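You operate a simulated robot arm through the tools that you are given. There is no shell and no other tool. Be economical: measure what you need, move in short steps, check, and stop when the job is done.

You are at the controls of a simulated two-armed robot. One attempt, no reset.

TASK
Pick up the blue core chuck from the test bench top with one hand, pass it to the other hand and put it on the sample bench top. Set down upright: core chuck.

The check looks at the end state, three seconds after you hand in, the way a careful person would. Anything else that was tipped, shoved, dropped, spilled or broken makes it a failure.

THE ROBOT
Two 7-joint arms with two-finger parallel grippers on one trunk, on a base that drives. Base frame: it is fixed to the floor where the robot stands at the start and does not move with it; the origin is under the middle of the robot, x ahead of it, y to its left, z up; the surface under the hand at the start is at about z = 864. Units: mm, rad, N and s.
The left shoulder is at the start at [71, 179, 908], the right one opposite. With the tool pointing down near the work surface each hand reaches from about 100 to 700 mm from the robot's upright axis, wherever it stands, measured 20 degrees to its own side. Places, roughly: sample bench top [-800, 1500, 900]. Payload 3.43 kg a hand.
Tool frame (each hand has its own): the origin (TCP) lies between the finger pads and is the grasp point; the fingertips stand 30 mm ahead of it; z points along the fingers, y is the line along which they close. Largest opening 94 mm; finger width 28, thickness 10; the body of the gripper, 50 by 96 mm, starts 55 mm behind the TCP.
Orientation is told as [roll, pitch, yaw] about the base's x, y, z axes, in that order, counted from this pose: with the fingers straight down and closing along the base's y, the tool's x points along the base's -x, its y along +y and its z along -z.

THE INTERFACE
- The arms move only by the tool servo_tool. It takes "left_moves", "right_moves" or both (then of equal length, played together; a hand with none holds still); each is a list of rows, each an object (a shift or turn left out is 0, a gripper value left out holds the last) with "translation": the shift along the tool's x, y, z in cm, a list of three; "dr": the turn, a rotation vector about the tool's x, y, z in rad, a list of three; "jaw": the opening in per cent of the stroke, from 0 (shut) to 100 (fully open). In form: [{"translation": [x, y, z], "dr": [rx, ry, rz], "jaw": jaw}, ...]. A call has 1 to 10 rows; each row shifts and turns the commanded pose from where the row before left it, along the tool's axes as they then stand. A row lasts 0.2 s, in which the tool goes at most 50 mm and 0.15 rad; a call with a longer step from one row to the next is refused whole, and so is a gripper value outside its range. A pose out of reach is approached as far as the arm can. The call stops where the force on the tool passes 40 N (or 10 N more than at its start, if that is more) or the arm is blocked; 0.2 s more then pass. The fingers move at their own pace (about 153 mm/s each) and stop on an object; they squeeze with about 41 N. The grip force told is the motor's: it shows also when the fingers shut on nothing. Time passes only in rows, and 0.2 s behind the last, so rows that do not move let the fingers close. It gives the time, the measured TCP pose, the force on the tool (base axes), the opening and the grip force at its end, in the units of the frame above (readings bear some noise), with the torque about the TCP (base axes, N m) and any sound that the robot's microphone picked up.
- Cameras (640 x 400 px; columns grow to the right, rows downward): "scene" is now at [143.9, -8.5, 1258.9]; the picture's right is [-0.11, -0.99, 0.00], its down [-0.26, 0.03, -0.96] and it looks along [0.96, -0.11, -0.27] (base axes); focal length 264 px, centre (320, 200). "left" rides on the left gripper at [76, -14, -103] in its tool frame; the picture's right is [0.18, 0.98, 0.00], its down [-0.75, 0.14, -0.64] and it looks along [-0.63, 0.12, 0.77] (tool axes); focal length 243 px, centre (320, 200). "right" rides on the right gripper at [76, 14, -102] in its tool frame; the picture's right is [-0.18, 0.98, 0.00], its down [-0.75, -0.14, -0.64] and it looks along [-0.63, -0.12, 0.77] (tool axes); focal length 243 px, centre (320, 200). There is no depth. A picture from a camera that has moved, and an enlarged one, comes with that camera's place and axes in the base frame and with its lens.
- grab_frame(camera): a new picture of that camera. The clock stands still meanwhile.
- slide_trunk(by): slides the trunk up (or, below 0, down) by that many mm; the arms and the scene camera ride with it, the base frame stays. It gives what a move gives, with no picture.
- drive_base(legs): drives the robot by 1 to 6 legs, each [ahead, turn to the left] in mm and rad, along the robot's own axes; the way and the turn of a leg run together, so that a leg with both is an arc; at most 1500 mm and 3.142 rad a leg. The arms and the cameras ride along, it lands a little off, and it stops where it bumps. It gives what a move gives.
- pan_tilt(pan, tilt): turns the head with the scene camera to pan (to the left, within 1.501 rad either way) and tilt (down, from -0.506 to 1.204), counted from straight ahead of the robot. It gives what a move gives.
- close_up(camera, box): a new picture of the part [left, top, right, bottom] of that camera's present view, enlarged. The clock stands still meanwhile.
- sign_off(): hands the job in; it is judged then, once.

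Go step by step. Nothing tells you exact positions but the pictures and the camera data: compare them with the known pose of the tool, close in by small moves and look again before you grip or let go. The budget is 120 turns and 108 pictures, counting those below and the enlarged ones. Unless the task says otherwise, let go and move clear before handing in, and close with one line.

The tools are called after "Emit:" by a JSON object that holds its "op" and its "data". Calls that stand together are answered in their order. servo_tool: Moves the arms, as the interface text tells. Its arguments: {"type":"object","properties":{"left_moves":{"type":"array","items":{"type":"object","properties":{"translation":{"type":"array","items":{"type":"number"}},"dr":{"type":"array","items":{"type":"number"}},"jaw":{"type":"number"}}}},"right_moves":{"type":"array","items":{"type":"object","properties":{"translation":{"type":"array","items":{"type":"number"}},"dr":{"type":"array","items":{"type":"number"}},"jaw":{"type":"number"}}}}},"required":[]} The other tools are called the same way: slide_trunk (by) slides the trunk up or down; drive_base (legs) drives the base; pan_tilt (pan, tilt) turns the head that bears the scene camera; grab_frame (camera) takes a picture; close_up (camera, box) takes an enlarged picture of a part of a camera's view; sign_off () hands the job in.

At the start:

```text
time: 0.0
left_position: [556.5, 191.2, 1100.5]
left_orientation: [0.0, -0.002, -0.003]
left_ft_force: [-0.3, 0.4, -0.7]
left_wrist_torque: [0.0, -0.01, 0.01]
left_gripper_width: 93.9
left_grip_force: 0.0
right_position: [465.7, -335.4, 1154.1]
right_orientation: [-0.001, 0.0, -0.005]
right_ft_force: [-0.2, 0.1, -0.5]
right_wrist_torque: [-0.01, 0.0, 0.0]
right_gripper_width: 93.7
right_grip_force: 0.1
trunk travel left (down, up): [-488.0, 352.0]
robot x, y, heading: [0.8, -1.6, 0.005]
head pan, tilt: [-0.11, 0.269]
```

scene: 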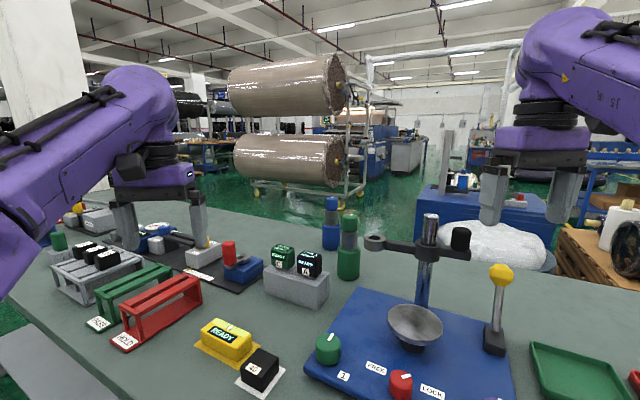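
right: 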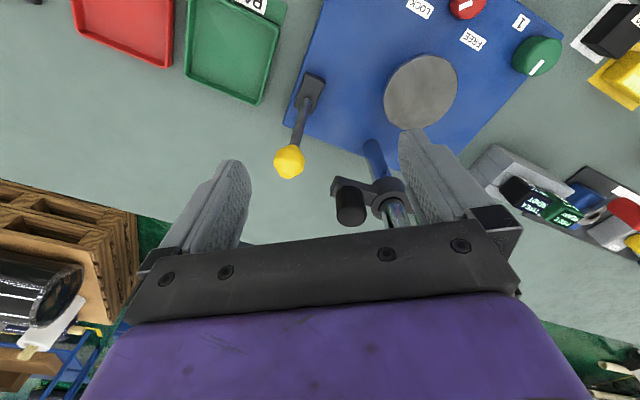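
left: 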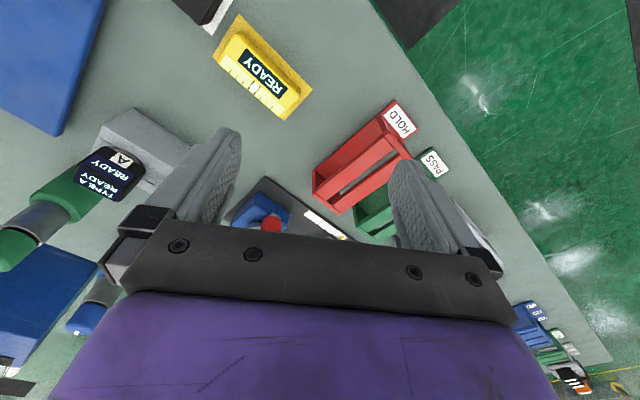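

I see the bench with several objects; a blue and a green stepped cylinder stand at about columns 330–350, probably core chucks. I'll enlarge that region first.

Emit:
{"op": "close_up", "data": {"camera": "scene", "box": [220, 180, 400, 300]}}

Emit:
{"op": "close_up", "data": {"camera": "scene", "box": [40, 190, 280, 340]}}

```text
3.33 times, centred on (310, 240) of scene
camera zoom: at [143.9, -8.5, 1258.9], right [-0.11, -0.99, 0.0], down [-0.26, 0.03, -0.96], along [0.96, -0.11, -0.27], focal length 879 px, centre (353, 67)
```

zoom: 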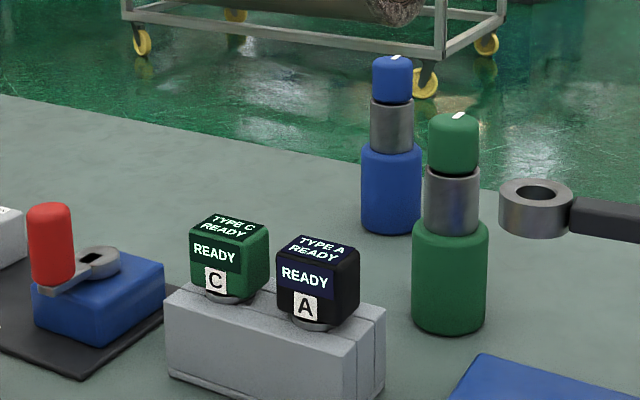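

```text
2.67 times, centred on (160, 265) of scene
camera zoom: at [143.9, -8.5, 1258.9], right [-0.11, -0.99, 0.0], down [-0.26, 0.03, -0.96], along [0.96, -0.11, -0.27], focal length 703 px, centre (747, 27)
```

zoom: 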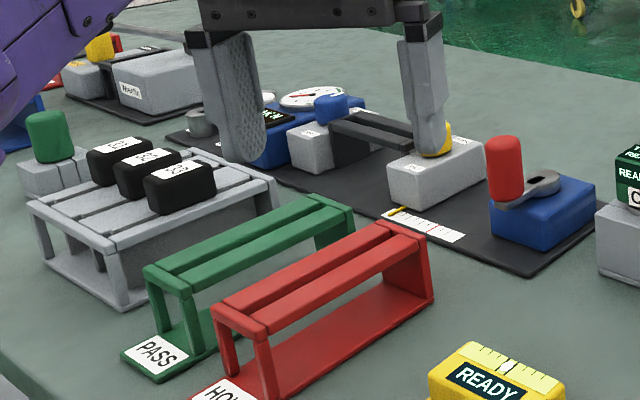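

The blue stepped cylinder (about 175 mm tall, 60 mm body) stands near [957, -140] on the far side of the bench; this is the core chuck. It's beyond top-down reach from here, so I check the bench's near edge and the surroundings.

Emit:
{"op": "pan_tilt", "data": {"pan": 0.0, "tilt": 1.0}}

Emit:
{"op": "grab_frame", "data": {"camera": "scene"}}

Emit:
{"op": "pan_tilt", "data": {"pan": 1.4, "tilt": 0.35}}

Emit:
{"op": "grab_frame", "data": {"camera": "scene"}}

Emit:
{"op": "pan_tilt", "data": {"pan": -1.0, "tilt": 0.5}}

Emit:
{"op": "grab_frame", "data": {"camera": "scene"}}

```text
time: 1.1
left_position: [556.0, 191.2, 1100.2]
left_orientation: [0.0, -0.002, -0.003]
left_ft_force: [-0.4, -0.1, -0.5]
left_wrist_torque: [0.01, -0.02, 0.03]
left_gripper_width: 93.9
left_grip_force: 0.1
right_position: [465.8, -334.8, 1153.5]
right_orientation: [0.0, 0.001, -0.004]
right_ft_force: [-0.3, 0.0, 0.2]
right_wrist_torque: [-0.02, 0.02, -0.01]
right_gripper_width: 94.1
right_grip_force: 0.1
trunk travel left (down, up): [-488.0, 352.0]
robot x, y, heading: [-0.3, 1.5, 0.003]
head pan, tilt: [0.0, 1.0]
```

```text
102 pictures are left
camera scene: at [120.8, 1.7, 1196.5], right [0.0, -1.0, 0.0], down [-0.84, 0.0, -0.54], along [0.54, 0.0, -0.84], focal length 264 px, centre (320, 200)
```

scene: 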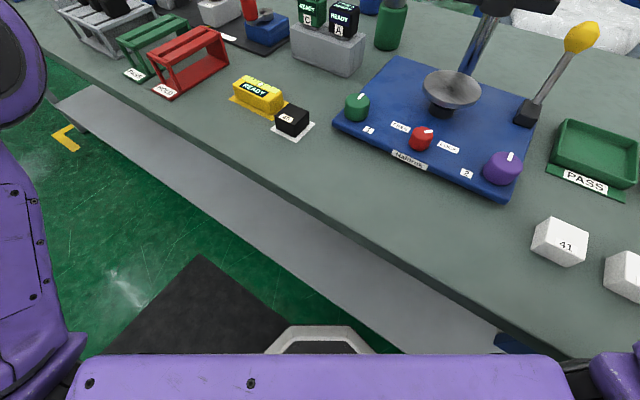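

```text
time: 2.6
left_position: [557.2, 191.5, 1100.2]
left_orientation: [0.0, -0.002, -0.005]
left_ft_force: [-0.7, -0.5, -0.5]
left_wrist_torque: [0.02, -0.01, 0.01]
left_gripper_width: 94.0
left_grip_force: 0.0
right_position: [465.7, -334.8, 1153.3]
right_orientation: [0.001, 0.001, -0.005]
right_ft_force: [0.8, -0.2, -0.1]
right_wrist_torque: [0.01, -0.01, 0.01]
right_gripper_width: 93.8
right_grip_force: 0.0
trunk travel left (down, up): [-488.0, 352.0]
robot x, y, heading: [0.3, 0.2, -0.001]
head pan, tilt: [1.4, 0.351]
```

```text
101 pictures are left
camera scene: at [67.0, 93.5, 1251.2], right [0.99, -0.17, 0.0], down [-0.06, -0.34, -0.94], along [0.16, 0.93, -0.34], focal length 264 px, centre (320, 200)
```

scene: 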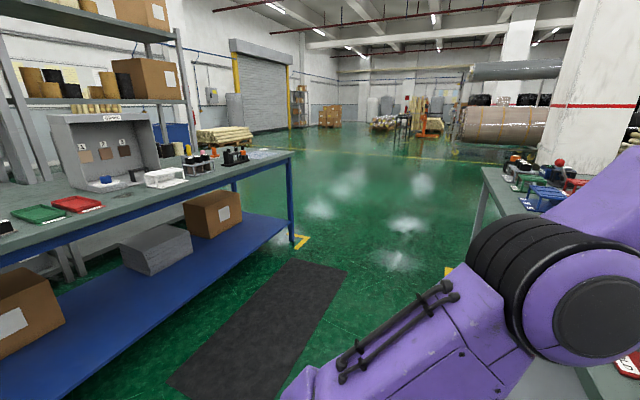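

```text
time: 4.8
left_position: [556.7, 191.1, 1100.5]
left_orientation: [0.0, -0.001, -0.004]
left_ft_force: [-0.7, 0.6, 0.1]
left_wrist_torque: [0.03, 0.02, 0.01]
left_gripper_width: 94.0
left_grip_force: 0.1
right_position: [464.0, -336.3, 1153.2]
right_orientation: [0.0, 0.0, -0.002]
right_ft_force: [0.0, -0.1, 0.7]
right_wrist_torque: [0.02, 0.04, 0.02]
right_gripper_width: 93.9
right_grip_force: 0.0
trunk travel left (down, up): [-488.0, 352.0]
robot x, y, heading: [-2.6, 2.9, 0.003]
head pan, tilt: [-1.0, 0.499]
```

```text
100 pictures are left
camera scene: at [100.2, -74.8, 1237.6], right [-0.84, -0.54, 0.0], down [-0.26, 0.4, -0.88], along [0.47, -0.74, -0.48], focal length 264 px, centre (320, 200)
```

scene: 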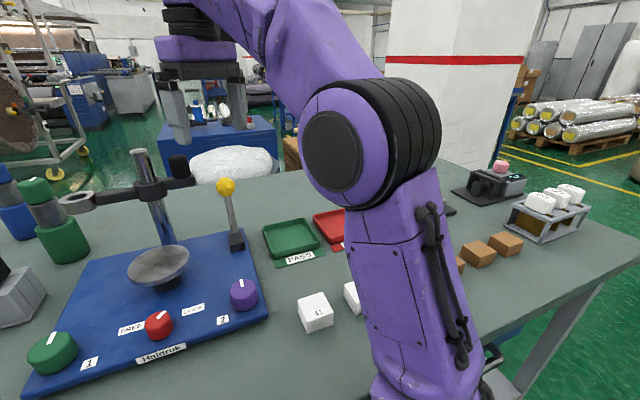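

The bench runs diagonally: its near edge is about 230 mm from me, its normal points about -0.64 rad, and the blue chuck is about 850 mm in along that normal. I'll raise the trunk for clearance, back off, move along the bench and face it squarely opposite the chuck.

Emit:
{"op": "slide_trunk", "data": {"by": 250}}

Emit:
{"op": "drive_base", "data": {"legs": [[-300, 0], [0, 0.932], [779, 0], [0, -1.571]]}}

Emit:
{"op": "pan_tilt", "data": {"pan": 0, "tilt": 0.6}}

Emit:
{"op": "grab_frame", "data": {"camera": "scene"}}

```text
time: 7.4
left_position: [557.2, 190.9, 1350.2]
left_orientation: [0.001, 0.0, -0.004]
left_ft_force: [-0.2, -0.3, -0.4]
left_wrist_torque: [0.0, -0.02, -0.04]
left_gripper_width: 93.8
left_grip_force: 0.0
right_position: [465.8, -335.9, 1404.7]
right_orientation: [-0.002, 0.001, -0.004]
right_ft_force: [-0.9, -0.5, 0.9]
right_wrist_torque: [-0.01, -0.01, 0.03]
right_gripper_width: 93.9
right_grip_force: 0.0
trunk travel left (down, up): [-738.0, 102.0]
robot x, y, heading: [-1.1, 4.1, -0.001]
head pan, tilt: [-1.0, 0.499]
```

```text
time: 19.5
left_position: [716.6, 449.2, 1351.6]
left_orientation: [0.001, -0.002, -0.648]
left_ft_force: [0.6, 0.2, -0.3]
left_wrist_torque: [0.02, -0.05, 0.01]
left_gripper_width: 94.0
left_grip_force: 0.0
right_position: [328.4, 81.7, 1403.2]
right_orientation: [-0.001, 0.0, -0.648]
right_ft_force: [-0.9, 0.2, 1.1]
right_wrist_torque: [0.01, 0.01, 0.0]
right_gripper_width: 93.8
right_grip_force: 0.0
trunk travel left (down, up): [-738.0, 102.0]
robot x, y, heading: [158.8, 630.6, -0.644]
head pan, tilt: [-1.0, 0.499]
```

```text
time: 20.8
left_position: [717.0, 449.0, 1351.2]
left_orientation: [0.0, -0.001, -0.647]
left_ft_force: [0.2, -0.4, 0.4]
left_wrist_torque: [0.03, 0.03, -0.01]
left_gripper_width: 94.0
left_grip_force: 0.1
right_position: [327.3, 83.0, 1404.1]
right_orientation: [0.0, -0.001, -0.648]
right_ft_force: [-0.1, 0.0, -0.1]
right_wrist_torque: [-0.02, 0.0, 0.01]
right_gripper_width: 93.8
right_grip_force: 0.0
trunk travel left (down, up): [-738.0, 102.0]
robot x, y, heading: [157.0, 631.3, -0.647]
head pan, tilt: [0.0, 0.6]
```

```text
99 pictures are left
camera scene: at [269.1, 547.9, 1478.5], right [-0.6, -0.8, 0.0], down [-0.45, 0.34, -0.83], along [0.66, -0.5, -0.56], focal length 264 px, centre (320, 200)
```

scene: 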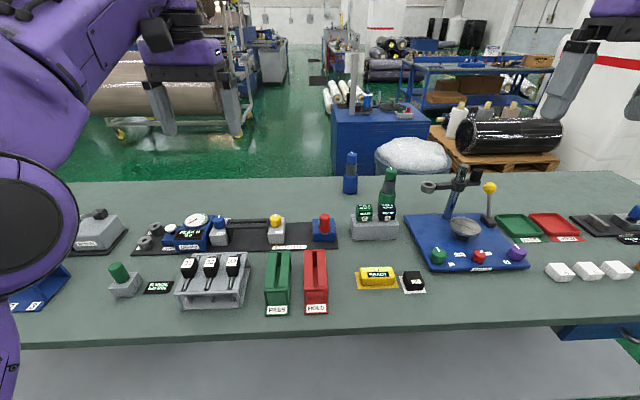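

The view squarely confirms the blue chuck at about [965, -145]. I move forward toward the bench and look down at the clearance.

Emit:
{"op": "drive_base", "data": {"legs": [[220, 0.006]]}}

Emit:
{"op": "pan_tilt", "data": {"pan": 0, "tilt": 1.1}}

Emit:
{"op": "grab_frame", "data": {"camera": "scene"}}

Emit:
{"op": "pan_tilt", "data": {"pan": -0.2, "tilt": 0.6}}

Emit:
{"op": "close_up", "data": {"camera": "scene", "box": [220, 100, 460, 250]}}

```text
time: 22.5
left_position: [892.5, 322.1, 1352.1]
left_orientation: [-0.001, -0.002, -0.641]
left_ft_force: [0.5, -0.4, 0.9]
left_wrist_torque: [0.01, 0.01, 0.01]
left_gripper_width: 93.9
left_grip_force: 0.0
right_position: [506.4, -46.3, 1405.4]
right_orientation: [0.001, -0.003, -0.64]
right_ft_force: [0.0, 0.7, 0.2]
right_wrist_torque: [0.0, -0.03, -0.02]
right_gripper_width: 93.8
right_grip_force: 0.0
trunk travel left (down, up): [-738.0, 102.0]
robot x, y, heading: [337.0, 499.4, -0.641]
head pan, tilt: [0.0, 0.6]
```

```text
time: 23.4
left_position: [893.1, 321.4, 1350.3]
left_orientation: [-0.001, -0.003, -0.643]
left_ft_force: [-0.5, -0.2, 0.3]
left_wrist_torque: [0.0, 0.02, 0.02]
left_gripper_width: 94.3
left_grip_force: 0.0
right_position: [507.0, -48.8, 1404.5]
right_orientation: [0.001, -0.002, -0.641]
right_ft_force: [-0.3, -0.1, 0.1]
right_wrist_torque: [-0.01, -0.02, 0.05]
right_gripper_width: 93.9
right_grip_force: 0.0
trunk travel left (down, up): [-738.0, 102.0]
robot x, y, heading: [334.8, 500.6, -0.638]
head pan, tilt: [0.0, 1.1]
```

```text
98 pictures are left
camera scene: at [425.4, 432.4, 1439.9], right [-0.6, -0.8, 0.0], down [-0.72, 0.53, -0.45], along [0.37, -0.27, -0.89], focal length 264 px, centre (320, 200)
```

scene: 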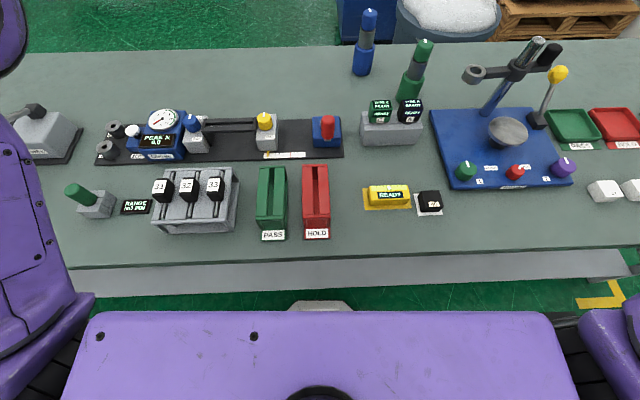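

```text
time: 24.3
left_position: [894.5, 320.8, 1349.9]
left_orientation: [0.0, -0.002, -0.643]
left_ft_force: [-0.9, 0.1, -0.1]
left_wrist_torque: [0.0, -0.01, -0.03]
left_gripper_width: 94.1
left_grip_force: 0.0
right_position: [506.0, -48.1, 1403.4]
right_orientation: [0.0, -0.001, -0.638]
right_ft_force: [-0.4, 0.1, 0.4]
right_wrist_torque: [0.01, 0.0, -0.05]
right_gripper_width: 94.0
right_grip_force: 0.0
trunk travel left (down, up): [-738.0, 102.0]
robot x, y, heading: [334.2, 498.5, -0.636]
head pan, tilt: [-0.201, 0.6]
```

```text
2.67 times, centred on (340, 175) of scene
camera zoom: at [433.8, 404.3, 1478.4], right [-0.74, -0.67, 0.0], down [-0.38, 0.42, -0.82], along [0.55, -0.61, -0.57], focal length 703 px, centre (267, 267)
```

zoom: 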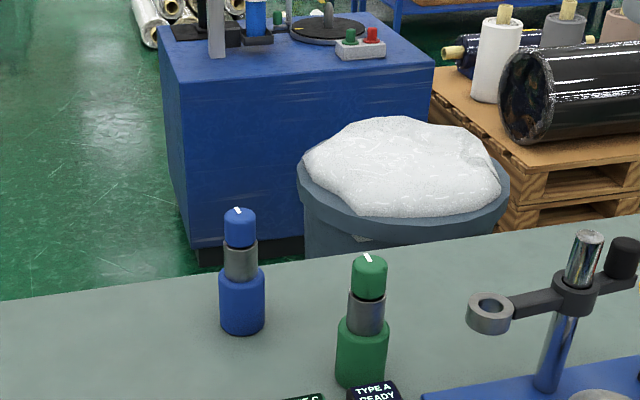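

The chuck base is at about [957, -132], body 60 mm wide from z 864–954, steel neck to 1000, cap to 1042. I'll creep 25 mm closer, then tilt the right hand 50° forward and bring it in line laterally, well above everything.

Emit:
{"op": "drive_base", "data": {"legs": [[25, 0]]}}

Emit:
{"op": "servo_tool", "data": {"right_moves": [{"translation": [0, 2.9, 0], "dr": [0, -0.125, 0], "jaw": 100}, {"translation": [0, 2.9, 0], "dr": [0, -0.125, 0]}, {"translation": [0, 2.9, 0], "dr": [0, -0.125, 0]}, {"translation": [0, 2.9, 0], "dr": [0, -0.125, 0]}, {"translation": [0, 2.9, 0], "dr": [0, -0.125, 0]}, {"translation": [0, 2.9, 0], "dr": [0, -0.125, 0]}, {"translation": [0, 2.9, 0], "dr": [0, -0.123, 0]}]}}

Emit:
{"op": "grab_frame", "data": {"camera": "right"}}

Emit:
{"op": "grab_frame", "data": {"camera": "scene"}}

```text
time: 25.3
left_position: [915.7, 303.2, 1350.0]
left_orientation: [-0.002, 0.0, -0.643]
left_ft_force: [0.8, 0.0, -0.1]
left_wrist_torque: [0.05, 0.01, -0.01]
left_gripper_width: 93.9
left_grip_force: 0.1
right_position: [530.2, -63.7, 1401.9]
right_orientation: [0.002, 0.001, -0.64]
right_ft_force: [1.4, 0.1, -0.6]
right_wrist_torque: [-0.02, 0.1, -0.01]
right_gripper_width: 93.9
right_grip_force: 0.0
trunk travel left (down, up): [-738.0, 102.0]
robot x, y, heading: [354.3, 489.6, -0.641]
head pan, tilt: [-0.201, 0.6]
stopped in leg 1: the robot was blocked; the commanded pose is now the measured one
```

```text
time: 26.9
left_position: [913.4, 307.8, 1350.5]
left_orientation: [0.0, -0.001, -0.642]
left_ft_force: [0.4, -0.9, 0.3]
left_wrist_torque: [-0.02, -0.02, 0.02]
left_gripper_width: 94.0
left_grip_force: 0.3
right_position: [717.6, 7.1, 1477.2]
right_orientation: [0.027, -0.873, -0.668]
right_ft_force: [0.2, -0.1, 0.0]
right_wrist_torque: [-0.03, 0.01, -0.03]
right_gripper_width: 94.0
right_grip_force: 0.1
right hand out of reach, approached as far as the arm can: row 3, 4, 5, 6, 7
trunk travel left (down, up): [-738.0, 102.0]
robot x, y, heading: [353.3, 483.6, -0.635]
head pan, tilt: [-0.201, 0.6]
```

```text
96 pictures are left
camera right: at [624.0, 95.2, 1484.4], right [0.69, 0.71, 0.16], down [-0.1, -0.12, 0.99], along [0.72, -0.69, -0.01], focal length 243 px, centre (320, 200)
```

right: 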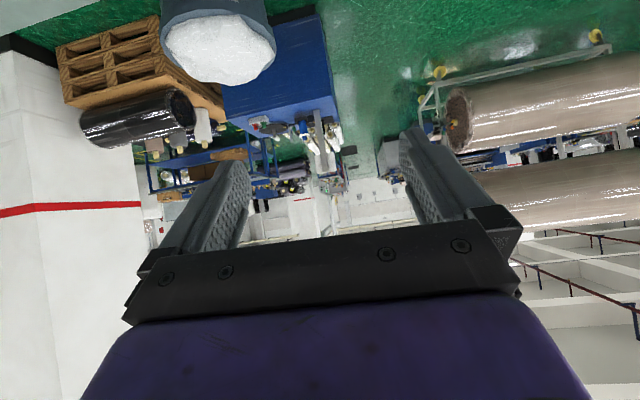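

```text
95 pictures are left
camera scene: at [453.9, 390.0, 1478.5], right [-0.74, -0.67, 0.0], down [-0.38, 0.42, -0.82], along [0.55, -0.61, -0.57], focal length 264 px, centre (320, 200)
```

scene: 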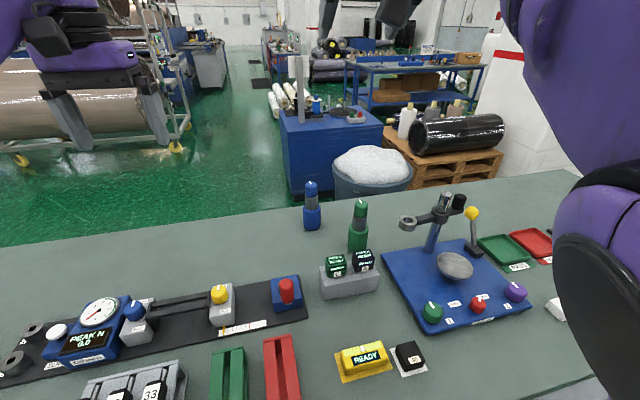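

The base touched the bench edge and stopped; everything still stands. The arm was near a limit in that high pose, so I move it forward and down along its tool axis, where it should be in range.

Emit:
{"op": "servo_tool", "data": {"right_moves": [{"translation": [0, 0, 4.6]}, {"translation": [0, 0, 4.6]}, {"translation": [0, 0, 4.6]}, {"translation": [0, 0, 4.6]}, {"translation": [0, 0, 4.6]}, {}]}}

Emit:
{"op": "grab_frame", "data": {"camera": "right"}}

Emit:
{"op": "grab_frame", "data": {"camera": "scene"}}

```text
time: 28.3
left_position: [912.3, 308.0, 1351.5]
left_orientation: [0.0, -0.003, -0.642]
left_ft_force: [-0.4, 0.3, -0.6]
left_wrist_torque: [-0.03, -0.03, -0.03]
left_gripper_width: 94.1
left_grip_force: 0.0
right_position: [859.6, -90.7, 1328.9]
right_orientation: [0.0, -0.877, -0.643]
right_ft_force: [0.0, 0.5, 0.3]
right_wrist_torque: [-0.01, 0.0, 0.0]
right_gripper_width: 94.0
right_grip_force: 0.0
trunk travel left (down, up): [-738.0, 102.0]
robot x, y, heading: [353.7, 483.5, -0.636]
head pan, tilt: [-0.201, 0.6]
```

```text
94 pictures are left
camera right: at [766.5, -3.2, 1335.1], right [0.68, 0.72, 0.14], down [-0.09, -0.11, 0.99], along [0.72, -0.69, -0.01], focal length 243 px, centre (320, 200)
```

right: 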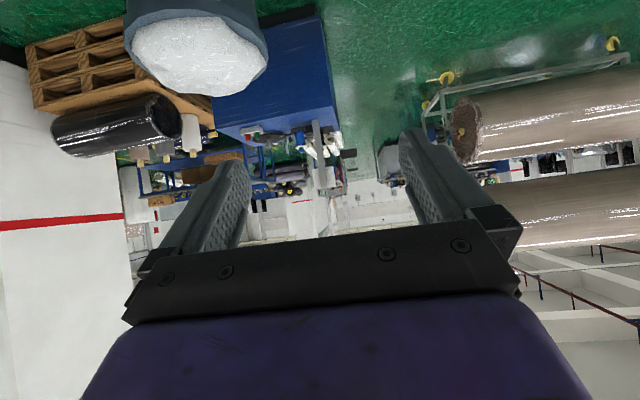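

```text
93 pictures are left
camera scene: at [452.2, 390.9, 1478.7], right [-0.74, -0.67, 0.0], down [-0.38, 0.42, -0.83], along [0.55, -0.61, -0.56], focal length 264 px, centre (320, 200)
```

scene: 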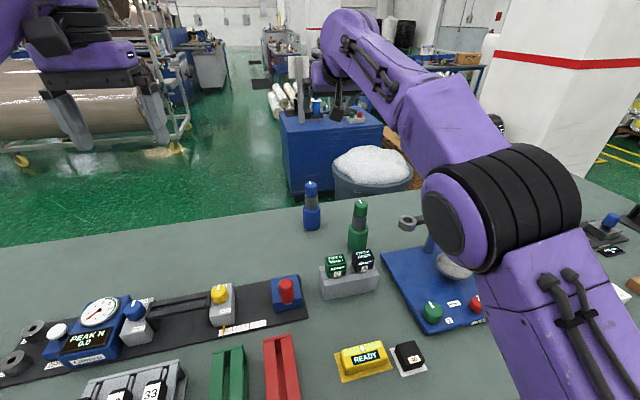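

The hand is now following correctly. I descend toward a point about 200 mm short of the chuck and look.

Emit:
{"op": "servo_tool", "data": {"right_moves": [{"translation": [3.7, 0.5, 2.6]}, {"translation": [3.7, 0.5, 2.6]}, {"translation": [3.7, 0.5, 2.6]}, {"translation": [3.7, 0.5, 2.6]}, {"translation": [3.7, 0.5, 2.6]}, {}]}}

Emit:
{"op": "grab_frame", "data": {"camera": "right"}}

Emit:
{"op": "grab_frame", "data": {"camera": "scene"}}

```text
time: 29.7
left_position: [913.4, 306.7, 1350.1]
left_orientation: [-0.001, -0.001, -0.643]
left_ft_force: [-0.2, -0.4, 0.5]
left_wrist_torque: [0.03, -0.02, -0.01]
left_gripper_width: 94.3
left_grip_force: 0.1
right_position: [860.4, -58.6, 1101.8]
right_orientation: [0.001, -0.875, -0.639]
right_ft_force: [-1.4, -0.1, -0.3]
right_wrist_torque: [0.0, -0.03, 0.0]
right_gripper_width: 94.1
right_grip_force: 0.0
trunk travel left (down, up): [-738.0, 102.0]
robot x, y, heading: [354.3, 487.3, -0.641]
head pan, tilt: [-0.201, 0.6]
```

```text
92 pictures are left
camera right: at [767.0, 28.2, 1108.7], right [0.68, 0.72, 0.14], down [-0.09, -0.11, 0.99], along [0.72, -0.69, -0.01], focal length 243 px, centre (320, 200)
```

right: 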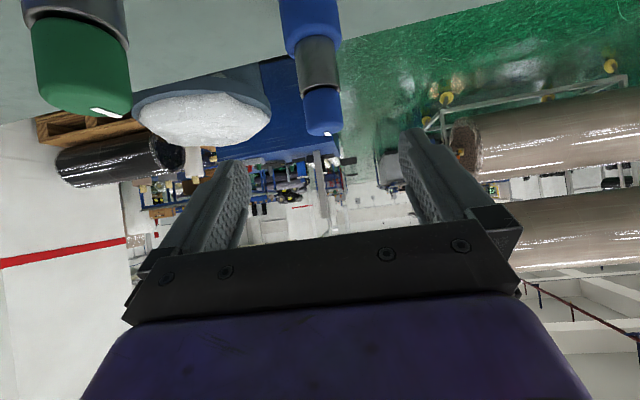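

```text
91 pictures are left
camera scene: at [453.0, 389.8, 1478.5], right [-0.74, -0.67, 0.0], down [-0.38, 0.42, -0.83], along [0.55, -0.61, -0.56], focal length 264 px, centre (320, 200)
```

scene: 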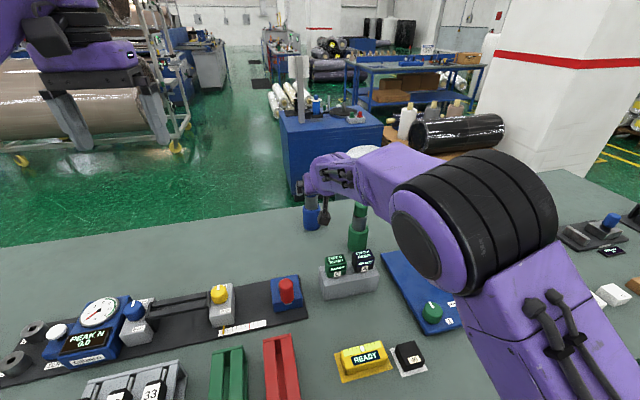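

The hand camera now shows the blue chuck aligned with the jaws; I estimate it 112 mm ahead. Before going lower I check the height of the C/A cubes under the hand camera.

Emit:
{"op": "close_up", "data": {"camera": "scene", "box": [280, 160, 440, 310]}}

```text
2.67 times, centred on (360, 235) of scene
camera zoom: at [453.0, 389.8, 1478.5], right [-0.74, -0.67, 0.0], down [-0.38, 0.42, -0.83], along [0.55, -0.61, -0.56], focal length 703 px, centre (213, 107)
```

zoom: 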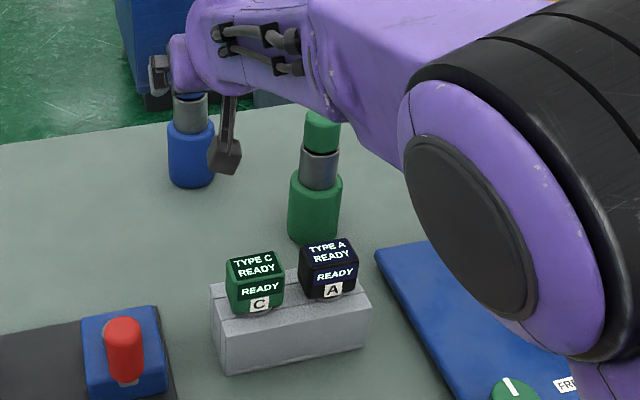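

Cube tops reach about z 976, so I advance along the tool axis first (fingers straddling the cap), then descend; check in between.

Emit:
{"op": "servo_tool", "data": {"right_moves": [{"translation": [0, -0.1, 3.3]}, {"translation": [0, -0.1, 3.3]}, {"translation": [0, 0, 3.3]}, {}]}}

Emit:
{"op": "grab_frame", "data": {"camera": "right"}}

Emit:
{"op": "close_up", "data": {"camera": "scene", "box": [240, 140, 400, 260]}}

```text
time: 30.7
left_position: [913.3, 308.5, 1351.3]
left_orientation: [-0.001, -0.003, -0.643]
left_ft_force: [-0.2, -0.1, -0.1]
left_wrist_torque: [-0.02, 0.04, 0.04]
left_gripper_width: 93.8
left_grip_force: 0.0
right_position: [920.8, -106.5, 1039.7]
right_orientation: [0.0, -0.876, -0.642]
right_ft_force: [-0.2, -0.5, -0.5]
right_wrist_torque: [-0.01, 0.01, -0.02]
right_gripper_width: 94.0
right_grip_force: 0.0
trunk travel left (down, up): [-738.0, 102.0]
robot x, y, heading: [357.3, 483.3, -0.638]
head pan, tilt: [-0.201, 0.6]
```

```text
89 pictures are left
camera right: at [828.2, -18.8, 1045.5], right [0.68, 0.72, 0.14], down [-0.09, -0.11, 0.99], along [0.72, -0.69, -0.01], focal length 243 px, centre (320, 200)
```

right: 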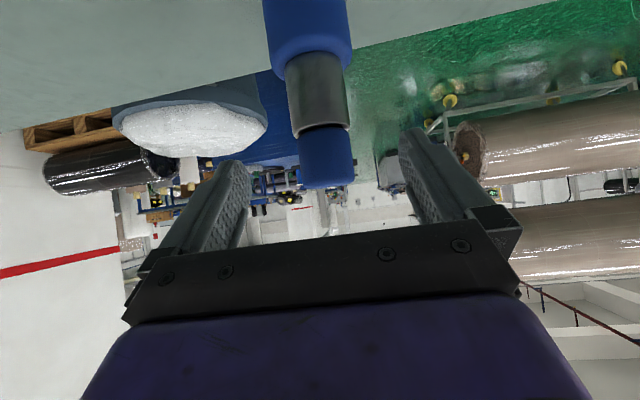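

```text
3.33 times, centred on (320, 200) of scene
camera zoom: at [453.1, 390.3, 1478.6], right [-0.74, -0.67, 0.0], down [-0.38, 0.42, -0.83], along [0.55, -0.61, -0.56], focal length 879 px, centre (320, 200)
```

zoom: 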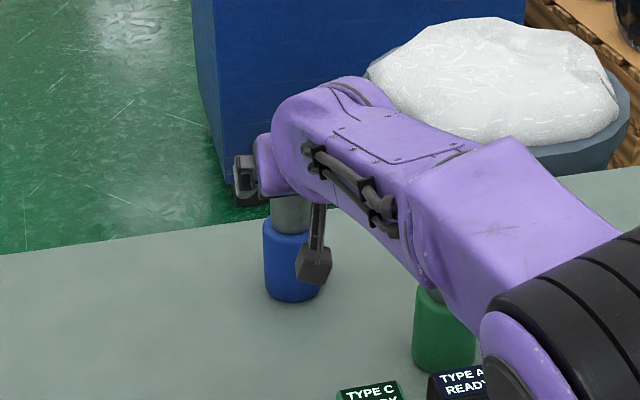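

The chuck is centered in the jaws laterally and about 45 mm ahead. I descend the rest in two stages.

Emit:
{"op": "servo_tool", "data": {"right_moves": [{"translation": [2.5, 0.0, 3.7]}, {"translation": [2.5, 0.0, 3.7]}, {}]}}

Emit:
{"op": "grab_frame", "data": {"camera": "right"}}

```text
time: 31.5
left_position: [912.3, 308.1, 1352.1]
left_orientation: [0.0, -0.005, -0.641]
left_ft_force: [-0.2, 0.1, -0.8]
left_wrist_torque: [-0.03, 0.0, -0.02]
left_gripper_width: 94.1
left_grip_force: 0.1
right_position: [932.0, -118.8, 954.7]
right_orientation: [-0.001, -0.876, -0.642]
right_ft_force: [-0.1, -0.5, 0.4]
right_wrist_torque: [0.03, -0.03, -0.03]
right_gripper_width: 94.0
right_grip_force: 0.1
right hand out of reach, approached as far as the arm can: row 2
trunk travel left (down, up): [-738.0, 102.0]
robot x, y, heading: [353.8, 483.4, -0.64]
head pan, tilt: [-0.201, 0.6]
```

```text
87 pictures are left
camera right: at [839.3, -32.3, 960.9], right [0.68, 0.72, 0.14], down [-0.09, -0.11, 0.99], along [0.72, -0.69, -0.01], focal length 243 px, centre (320, 200)
```

right: 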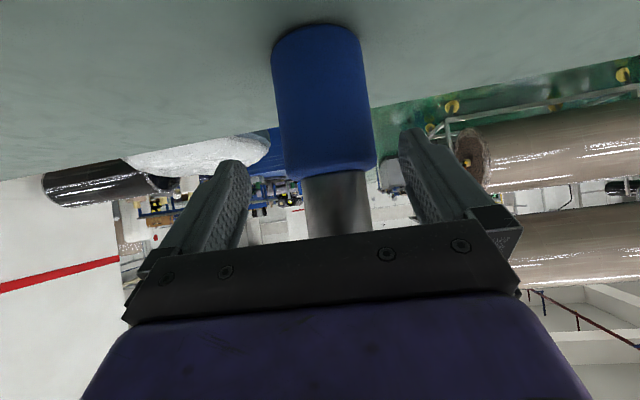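

The reach is just short at this tilt. I flatten the hand to 60°, move 17 mm forward, then lower using the trunk.

Emit:
{"op": "servo_tool", "data": {"right_moves": [{"dr": [0, -0.0875, 0]}, {"dr": [0, -0.0875, 0]}, {"translation": [-0.4, 0, 0.7]}, {"translation": [-0.4, 0, 0.7]}, {}]}}

Emit:
{"op": "grab_frame", "data": {"camera": "right"}}

```text
time: 32.7
left_position: [911.9, 308.5, 1350.8]
left_orientation: [-0.001, -0.002, -0.643]
left_ft_force: [0.1, 0.7, 0.3]
left_wrist_torque: [0.01, 0.0, -0.04]
left_gripper_width: 94.1
left_grip_force: 0.1
right_position: [945.0, -129.0, 954.7]
right_orientation: [-0.002, -1.049, -0.64]
right_ft_force: [0.2, 0.6, 0.8]
right_wrist_torque: [-0.02, -0.02, 0.01]
right_gripper_width: 93.9
right_grip_force: 0.1
trunk travel left (down, up): [-738.0, 102.0]
robot x, y, heading: [355.0, 489.8, -0.64]
head pan, tilt: [-0.201, 0.6]
```

```text
86 pictures are left
camera right: at [852.4, -43.0, 938.5], right [0.66, 0.73, 0.16], down [-0.23, 0.0, 0.97], along [0.71, -0.68, 0.17], focal length 243 px, centre (320, 200)
```

right: 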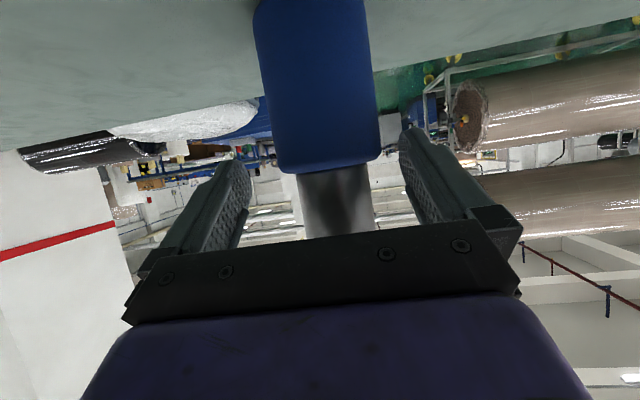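

The chuck axis sits about 7 mm to the jaws' left side; I correct that and lower by the trunk.

Emit:
{"op": "servo_tool", "data": {"right_moves": [{"translation": [0, 0.7, 0]}, {}]}}

Emit:
{"op": "slide_trunk", "data": {"by": -38}}

Emit:
{"op": "grab_frame", "data": {"camera": "right"}}

Emit:
{"op": "close_up", "data": {"camera": "scene", "box": [240, 110, 400, 230]}}

```text
time: 33.3
left_position: [913.9, 306.0, 1351.1]
left_orientation: [0.001, -0.001, -0.643]
left_ft_force: [-0.3, 0.4, -0.2]
left_wrist_torque: [-0.01, 0.04, -0.02]
left_gripper_width: 93.7
left_grip_force: 0.1
right_position: [948.8, -124.5, 954.1]
right_orientation: [-0.002, -1.049, -0.638]
right_ft_force: [0.7, -0.4, 0.0]
right_wrist_torque: [0.0, -0.01, -0.04]
right_gripper_width: 93.9
right_grip_force: 0.1
trunk travel left (down, up): [-738.0, 102.0]
robot x, y, heading: [356.1, 485.2, -0.642]
head pan, tilt: [-0.201, 0.6]
```

```text
time: 34.2
left_position: [912.9, 306.6, 1312.6]
left_orientation: [-0.001, -0.005, -0.641]
left_ft_force: [-0.2, 0.7, 0.4]
left_wrist_torque: [0.03, -0.01, 0.03]
left_gripper_width: 93.9
left_grip_force: 0.1
right_position: [949.5, -124.5, 916.9]
right_orientation: [-0.003, -1.049, -0.642]
right_ft_force: [0.3, 1.1, 0.5]
right_wrist_torque: [-0.02, -0.03, -0.03]
right_gripper_width: 94.2
right_grip_force: 0.1
trunk travel left (down, up): [-700.0, 140.0]
robot x, y, heading: [353.3, 484.5, -0.638]
head pan, tilt: [-0.201, 0.6]
```

```text
85 pictures are left
camera right: at [856.6, -37.8, 900.8], right [0.66, 0.73, 0.16], down [-0.23, 0.0, 0.97], along [0.71, -0.68, 0.17], focal length 243 px, centre (320, 200)
```

right: 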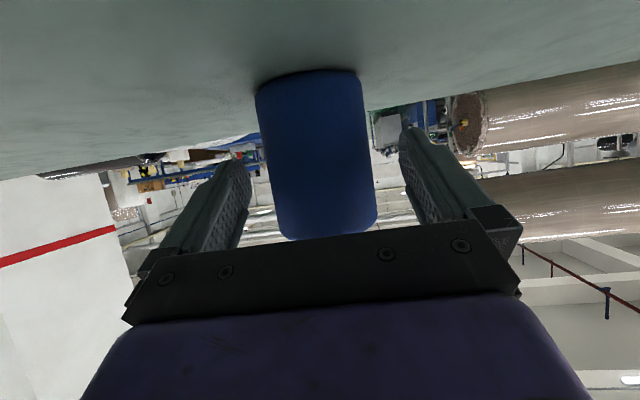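

```text
3.33 times, centred on (320, 170) of scene
camera zoom: at [453.0, 390.0, 1440.5], right [-0.74, -0.67, 0.0], down [-0.38, 0.42, -0.83], along [0.55, -0.61, -0.56], focal length 879 px, centre (320, 300)
```

zoom: 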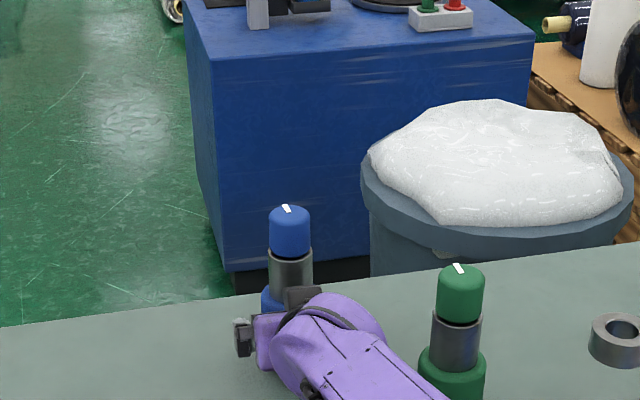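

Centered now; I advance another 8 mm and close on the body.

Emit:
{"op": "servo_tool", "data": {"right_moves": [{"translation": [-0.4, 0, 0.7]}, {}, {"jaw": 0}, {"jaw": 0}, {}, {}]}}

Emit:
{"op": "grab_frame", "data": {"camera": "right"}}

```text
time: 35.6
left_position: [913.4, 306.0, 1313.7]
left_orientation: [0.0, -0.001, -0.642]
left_ft_force: [0.3, 0.6, 0.2]
left_wrist_torque: [-0.03, -0.01, 0.01]
left_gripper_width: 94.0
left_grip_force: 0.1
right_position: [949.7, -125.3, 917.0]
right_orientation: [0.0, -1.05, -0.642]
right_ft_force: [-0.4, -0.6, 0.5]
right_wrist_torque: [0.11, -0.1, -0.08]
right_gripper_width: 60.8
right_grip_force: 41.2
right hand out of reach, approached as far as the arm can: row 1
trunk travel left (down, up): [-700.0, 140.0]
robot x, y, heading: [356.5, 483.4, -0.642]
head pan, tilt: [-0.201, 0.6]
```

```text
83 pictures are left
camera right: at [856.7, -38.1, 900.6], right [0.66, 0.73, 0.16], down [-0.23, 0.0, 0.97], along [0.71, -0.68, 0.17], focal length 243 px, centre (320, 200)
```

right: 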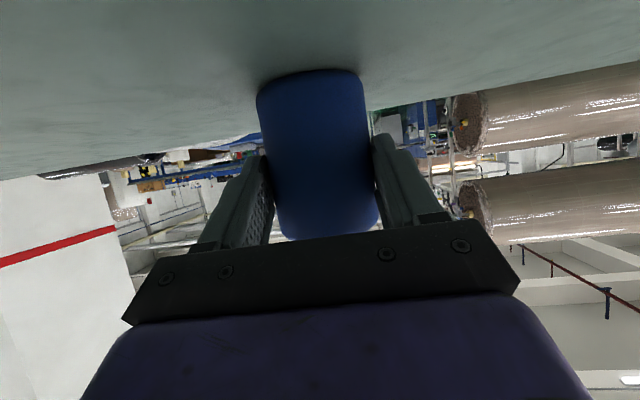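

It is gripped (60.8 mm, 41 N). I lift with the trunk a little and read the weight.

Emit:
{"op": "slide_trunk", "data": {"by": 40}}

Emit:
{"op": "grab_frame", "data": {"camera": "right"}}

```text
time: 36.4
left_position: [915.1, 304.2, 1352.4]
left_orientation: [0.001, 0.002, -0.641]
left_ft_force: [0.8, -0.4, -0.7]
left_wrist_torque: [-0.04, -0.03, 0.0]
left_gripper_width: 93.8
left_grip_force: 0.1
right_position: [951.3, -125.9, 954.0]
right_orientation: [-0.002, -1.047, -0.64]
right_ft_force: [-0.5, 0.1, -6.0]
right_wrist_torque: [0.08, 0.11, -0.02]
right_gripper_width: 61.0
right_grip_force: 41.2
trunk travel left (down, up): [-740.0, 100.0]
robot x, y, heading: [353.4, 486.1, -0.639]
head pan, tilt: [-0.201, 0.6]
```

```text
82 pictures are left
camera right: at [857.9, -38.8, 938.8], right [0.66, 0.73, 0.16], down [-0.23, -0.01, 0.97], along [0.71, -0.68, 0.16], focal length 243 px, centre (320, 200)
```

right: 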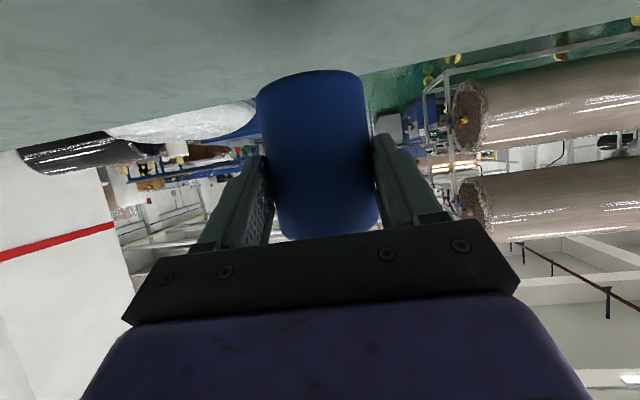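

Light (~0.6 kg) and held without slip. I raise the trunk further and draw the hand up and back.

Emit:
{"op": "slide_trunk", "data": {"by": 95}}

Emit:
{"op": "servo_tool", "data": {"right_moves": [{"translation": [-2.5, 0, -3.2]}, {"translation": [-2.5, 0, -3.2]}, {"translation": [-2.5, 0, -3.2]}, {"translation": [-2.5, 0, -3.2]}, {}]}}

Emit:
{"op": "grab_frame", "data": {"camera": "scene"}}

```text
time: 37.7
left_position: [915.4, 304.9, 1448.4]
left_orientation: [0.0, 0.0, -0.642]
left_ft_force: [0.4, 0.9, 0.1]
left_wrist_torque: [-0.02, 0.03, 0.0]
left_gripper_width: 94.2
left_grip_force: 0.1
right_position: [949.1, -125.3, 1049.1]
right_orientation: [-0.002, -1.046, -0.642]
right_ft_force: [0.2, 0.1, -6.2]
right_wrist_torque: [0.09, 0.1, -0.01]
right_gripper_width: 61.0
right_grip_force: 41.3
trunk travel left (down, up): [-835.0, 5.0]
robot x, y, heading: [351.8, 487.3, -0.638]
head pan, tilt: [-0.201, 0.6]
```

```text
time: 38.9
left_position: [914.4, 304.6, 1447.8]
left_orientation: [-0.001, -0.003, -0.642]
left_ft_force: [-0.1, 1.0, -0.3]
left_wrist_torque: [0.03, 0.0, 0.02]
left_gripper_width: 93.8
left_grip_force: 0.0
right_position: [902.3, -89.0, 1199.7]
right_orientation: [0.001, -1.047, -0.64]
right_ft_force: [-0.1, -0.8, -6.6]
right_wrist_torque: [0.04, 0.1, 0.02]
right_gripper_width: 61.0
right_grip_force: 40.6
trunk travel left (down, up): [-835.0, 5.0]
robot x, y, heading: [354.7, 486.8, -0.643]
head pan, tilt: [-0.201, 0.6]
```

```text
81 pictures are left
camera scene: at [454.8, 388.5, 1575.3], right [-0.74, -0.67, 0.0], down [-0.38, 0.42, -0.82], along [0.55, -0.61, -0.57], focal length 264 px, centre (320, 200)
```

scene: 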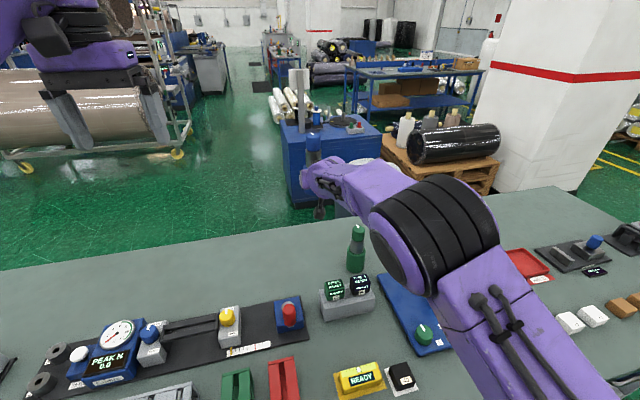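

The chuck is up and all other items stand. I back into the aisle, then bring the right hand to a handover point about 600 mm ahead of me.

Emit:
{"op": "drive_base", "data": {"legs": [[-430, 0]]}}

Emit:
{"op": "servo_tool", "data": {"right_moves": [{"translation": [3.25, 1.77, -1.64]}, {"translation": [3.25, 1.77, -1.64]}, {"translation": [3.25, 1.77, -1.64]}, {"translation": [3.25, 1.77, -1.64]}, {"translation": [3.25, 1.77, -1.64]}, {"translation": [3.25, 1.77, -1.64]}, {}]}}

Emit:
{"op": "pan_tilt", "data": {"pan": 0, "tilt": 0.7}}

Emit:
{"op": "grab_frame", "data": {"camera": "scene"}}

Emit:
{"op": "grab_frame", "data": {"camera": "left"}}

```text
time: 41.5
left_position: [566.2, 565.7, 1446.7]
left_orientation: [0.0, 0.001, -0.639]
left_ft_force: [0.9, -0.6, -0.2]
left_wrist_torque: [0.0, -0.01, 0.0]
left_gripper_width: 94.2
left_grip_force: 0.1
right_position: [553.5, 170.1, 1199.5]
right_orientation: [-0.002, -1.046, -0.638]
right_ft_force: [0.4, 0.2, 0.6]
right_wrist_torque: [-0.02, -0.02, -0.01]
right_gripper_width: 0.1
right_grip_force: 32.2
trunk travel left (down, up): [-835.0, 5.0]
robot x, y, heading: [3.8, 745.0, -0.637]
head pan, tilt: [-0.201, 0.6]
```

```text
time: 42.6
left_position: [566.6, 566.1, 1447.4]
left_orientation: [0.0, -0.001, -0.639]
left_ft_force: [1.3, -0.4, -1.7]
left_wrist_torque: [0.02, 0.0, -0.04]
left_gripper_width: 94.2
left_grip_force: 0.1
right_position: [466.9, 297.1, 1026.4]
right_orientation: [0.027, -0.878, -0.7]
right_ft_force: [0.0, 0.2, 1.0]
right_wrist_torque: [0.01, -0.01, -0.03]
right_gripper_width: 0.2
right_grip_force: 32.9
right hand out of reach, approached as far as the arm can: row 1, 2
trunk travel left (down, up): [-835.0, 5.0]
robot x, y, heading: [5.3, 745.9, -0.634]
head pan, tilt: [-0.201, 0.6]
stopped in row 5 (right hand): the arm was blocked; the commanded pose is now the measured one
```

```text
time: 43.3
left_position: [564.7, 566.2, 1449.1]
left_orientation: [0.0, -0.001, -0.638]
left_ft_force: [0.4, -0.2, 1.1]
left_wrist_torque: [0.0, -0.01, -0.02]
left_gripper_width: 94.2
left_grip_force: 0.0
right_position: [466.1, 296.8, 1028.0]
right_orientation: [0.026, -0.879, -0.7]
right_ft_force: [-0.4, -0.3, -0.6]
right_wrist_torque: [0.0, 0.0, -0.01]
right_gripper_width: 0.1
right_grip_force: 32.9
trunk travel left (down, up): [-835.0, 5.0]
robot x, y, heading: [5.0, 747.6, -0.631]
head pan, tilt: [0.0, 0.7]
```

```text
80 pictures are left
camera scene: at [113.7, 663.1, 1566.8], right [-0.59, -0.8, 0.0], down [-0.52, 0.38, -0.76], along [0.62, -0.45, -0.64], focal length 264 px, centre (320, 200)
```

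scene: 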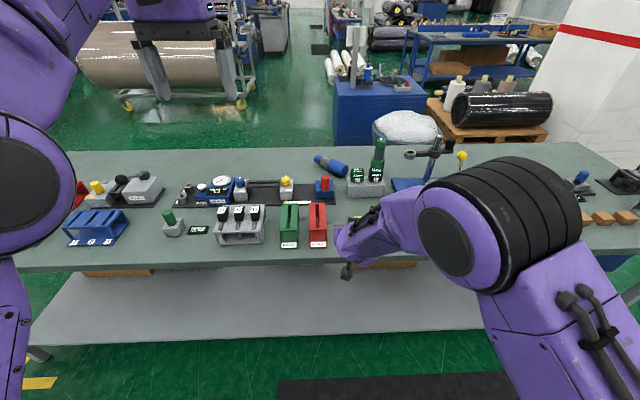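

```text
79 pictures are left
camera left: at [495.7, 601.0, 1549.7], right [0.44, 0.9, 0.0], down [0.69, -0.34, 0.64], along [0.58, -0.28, -0.77], focal length 243 px, centre (320, 200)
```

left: 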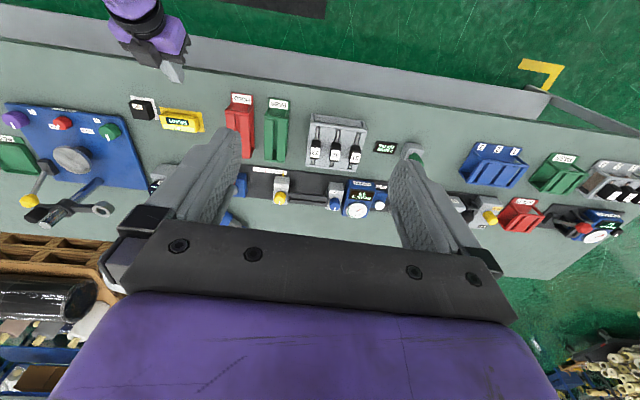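

The chuck slipped out during the drive back and now lies on the bench. I look closely at it and at whether anything else was disturbed.

Emit:
{"op": "close_up", "data": {"camera": "scene", "box": [260, 110, 420, 210]}}

Emit:
{"op": "close_up", "data": {"camera": "scene", "box": [160, 130, 480, 290]}}

```text
4.00 times, centred on (340, 160) of scene
camera zoom: at [113.7, 663.1, 1566.8], right [-0.59, -0.8, 0.0], down [-0.52, 0.38, -0.76], along [0.62, -0.45, -0.64], focal length 1055 px, centre (240, 360)
```

zoom: 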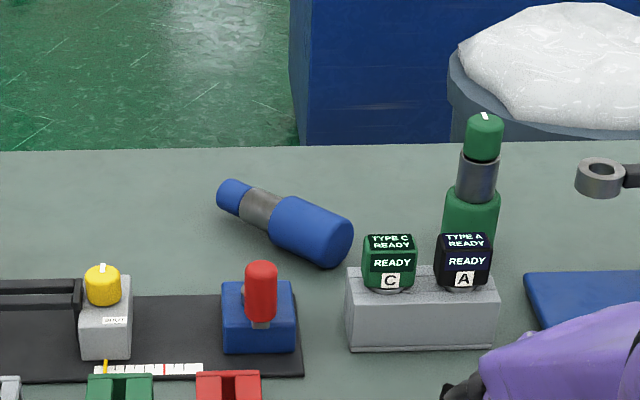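

```text
2.00 times, centred on (320, 210) of scene
camera zoom: at [113.7, 663.1, 1566.8], right [-0.59, -0.8, 0.0], down [-0.52, 0.38, -0.76], along [0.62, -0.45, -0.64], focal length 527 px, centre (320, 180)
```

zoom: 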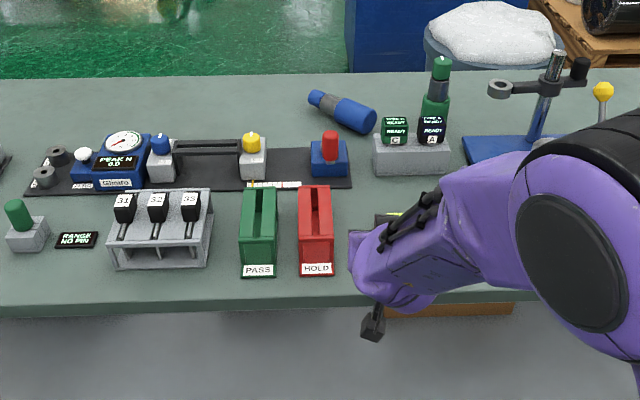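

The chuck now lies at about [915, -11], cap end pointing away to my left; all other items appear untouched. I'll open and lift the right hand, then return to the bench with a slight sideways shift, to re-pick it.

Emit:
{"op": "servo_tool", "data": {"right_moves": [{"translation": [-3.1, 0, -2.0], "jaw": 100}, {"translation": [-3.1, 0, -2.0]}, {"translation": [-3.1, 0, -2.0]}, {"translation": [-3.1, 0, -2.0]}, {"translation": [-3.1, 0, -2.0]}, {}]}}

Emit:
{"op": "drive_base", "data": {"legs": [[205, 0.13], [205, -0.13]]}}

Emit:
{"op": "pan_tilt", "data": {"pan": -0.1, "tilt": 0.75}}

Emit:
{"op": "grab_frame", "data": {"camera": "scene"}}

```text
time: 44.1
left_position: [565.1, 567.6, 1449.0]
left_orientation: [-0.001, -0.001, -0.639]
left_ft_force: [0.7, 0.2, -0.8]
left_wrist_torque: [0.04, 0.02, 0.0]
left_gripper_width: 93.7
left_grip_force: 0.0
right_position: [443.6, 293.2, 1020.0]
right_orientation: [0.045, -0.698, -0.751]
right_ft_force: [0.3, -0.7, 0.3]
right_wrist_torque: [0.0, 0.01, 0.01]
right_gripper_width: 94.1
right_grip_force: 0.0
trunk travel left (down, up): [-835.0, 5.0]
robot x, y, heading: [5.0, 744.0, -0.642]
head pan, tilt: [0.0, 0.7]
stopped in row 3 (right hand): the arm was blocked; the commanded pose is now the measured one
```

```text
time: 46.9
left_position: [906.0, 349.3, 1449.3]
left_orientation: [0.0, -0.005, -0.639]
left_ft_force: [-0.5, -0.3, 0.5]
left_wrist_torque: [-0.04, -0.04, 0.03]
left_gripper_width: 94.1
left_grip_force: 0.1
right_position: [785.6, 76.9, 1023.7]
right_orientation: [0.047, -0.705, -0.749]
right_ft_force: [0.1, 0.2, -0.3]
right_wrist_torque: [-0.01, 0.02, 0.02]
right_gripper_width: 94.1
right_grip_force: 0.0
trunk travel left (down, up): [-835.0, 5.0]
robot x, y, heading: [347.9, 525.6, -0.632]
head pan, tilt: [0.0, 0.7]
```

```text
time: 47.6
left_position: [908.1, 348.2, 1448.2]
left_orientation: [0.0, -0.003, -0.638]
left_ft_force: [0.0, 0.9, 0.1]
left_wrist_torque: [-0.01, -0.02, 0.0]
left_gripper_width: 94.0
left_grip_force: 0.0
right_position: [787.3, 73.1, 1021.9]
right_orientation: [0.048, -0.701, -0.754]
right_ft_force: [0.1, 0.4, 0.3]
right_wrist_torque: [0.01, 0.01, 0.01]
right_gripper_width: 93.8
right_grip_force: 0.1
trunk travel left (down, up): [-835.0, 5.0]
robot x, y, heading: [349.3, 522.4, -0.632]
head pan, tilt: [-0.099, 0.75]
```

```text
76 pictures are left
camera scene: at [450.7, 438.1, 1562.7], right [-0.67, -0.74, 0.0], down [-0.51, 0.46, -0.73], along [0.54, -0.49, -0.68], focal length 264 px, centre (320, 200)
```

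scene: 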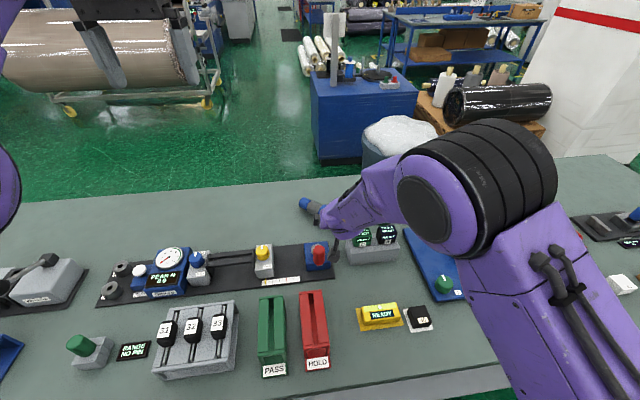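

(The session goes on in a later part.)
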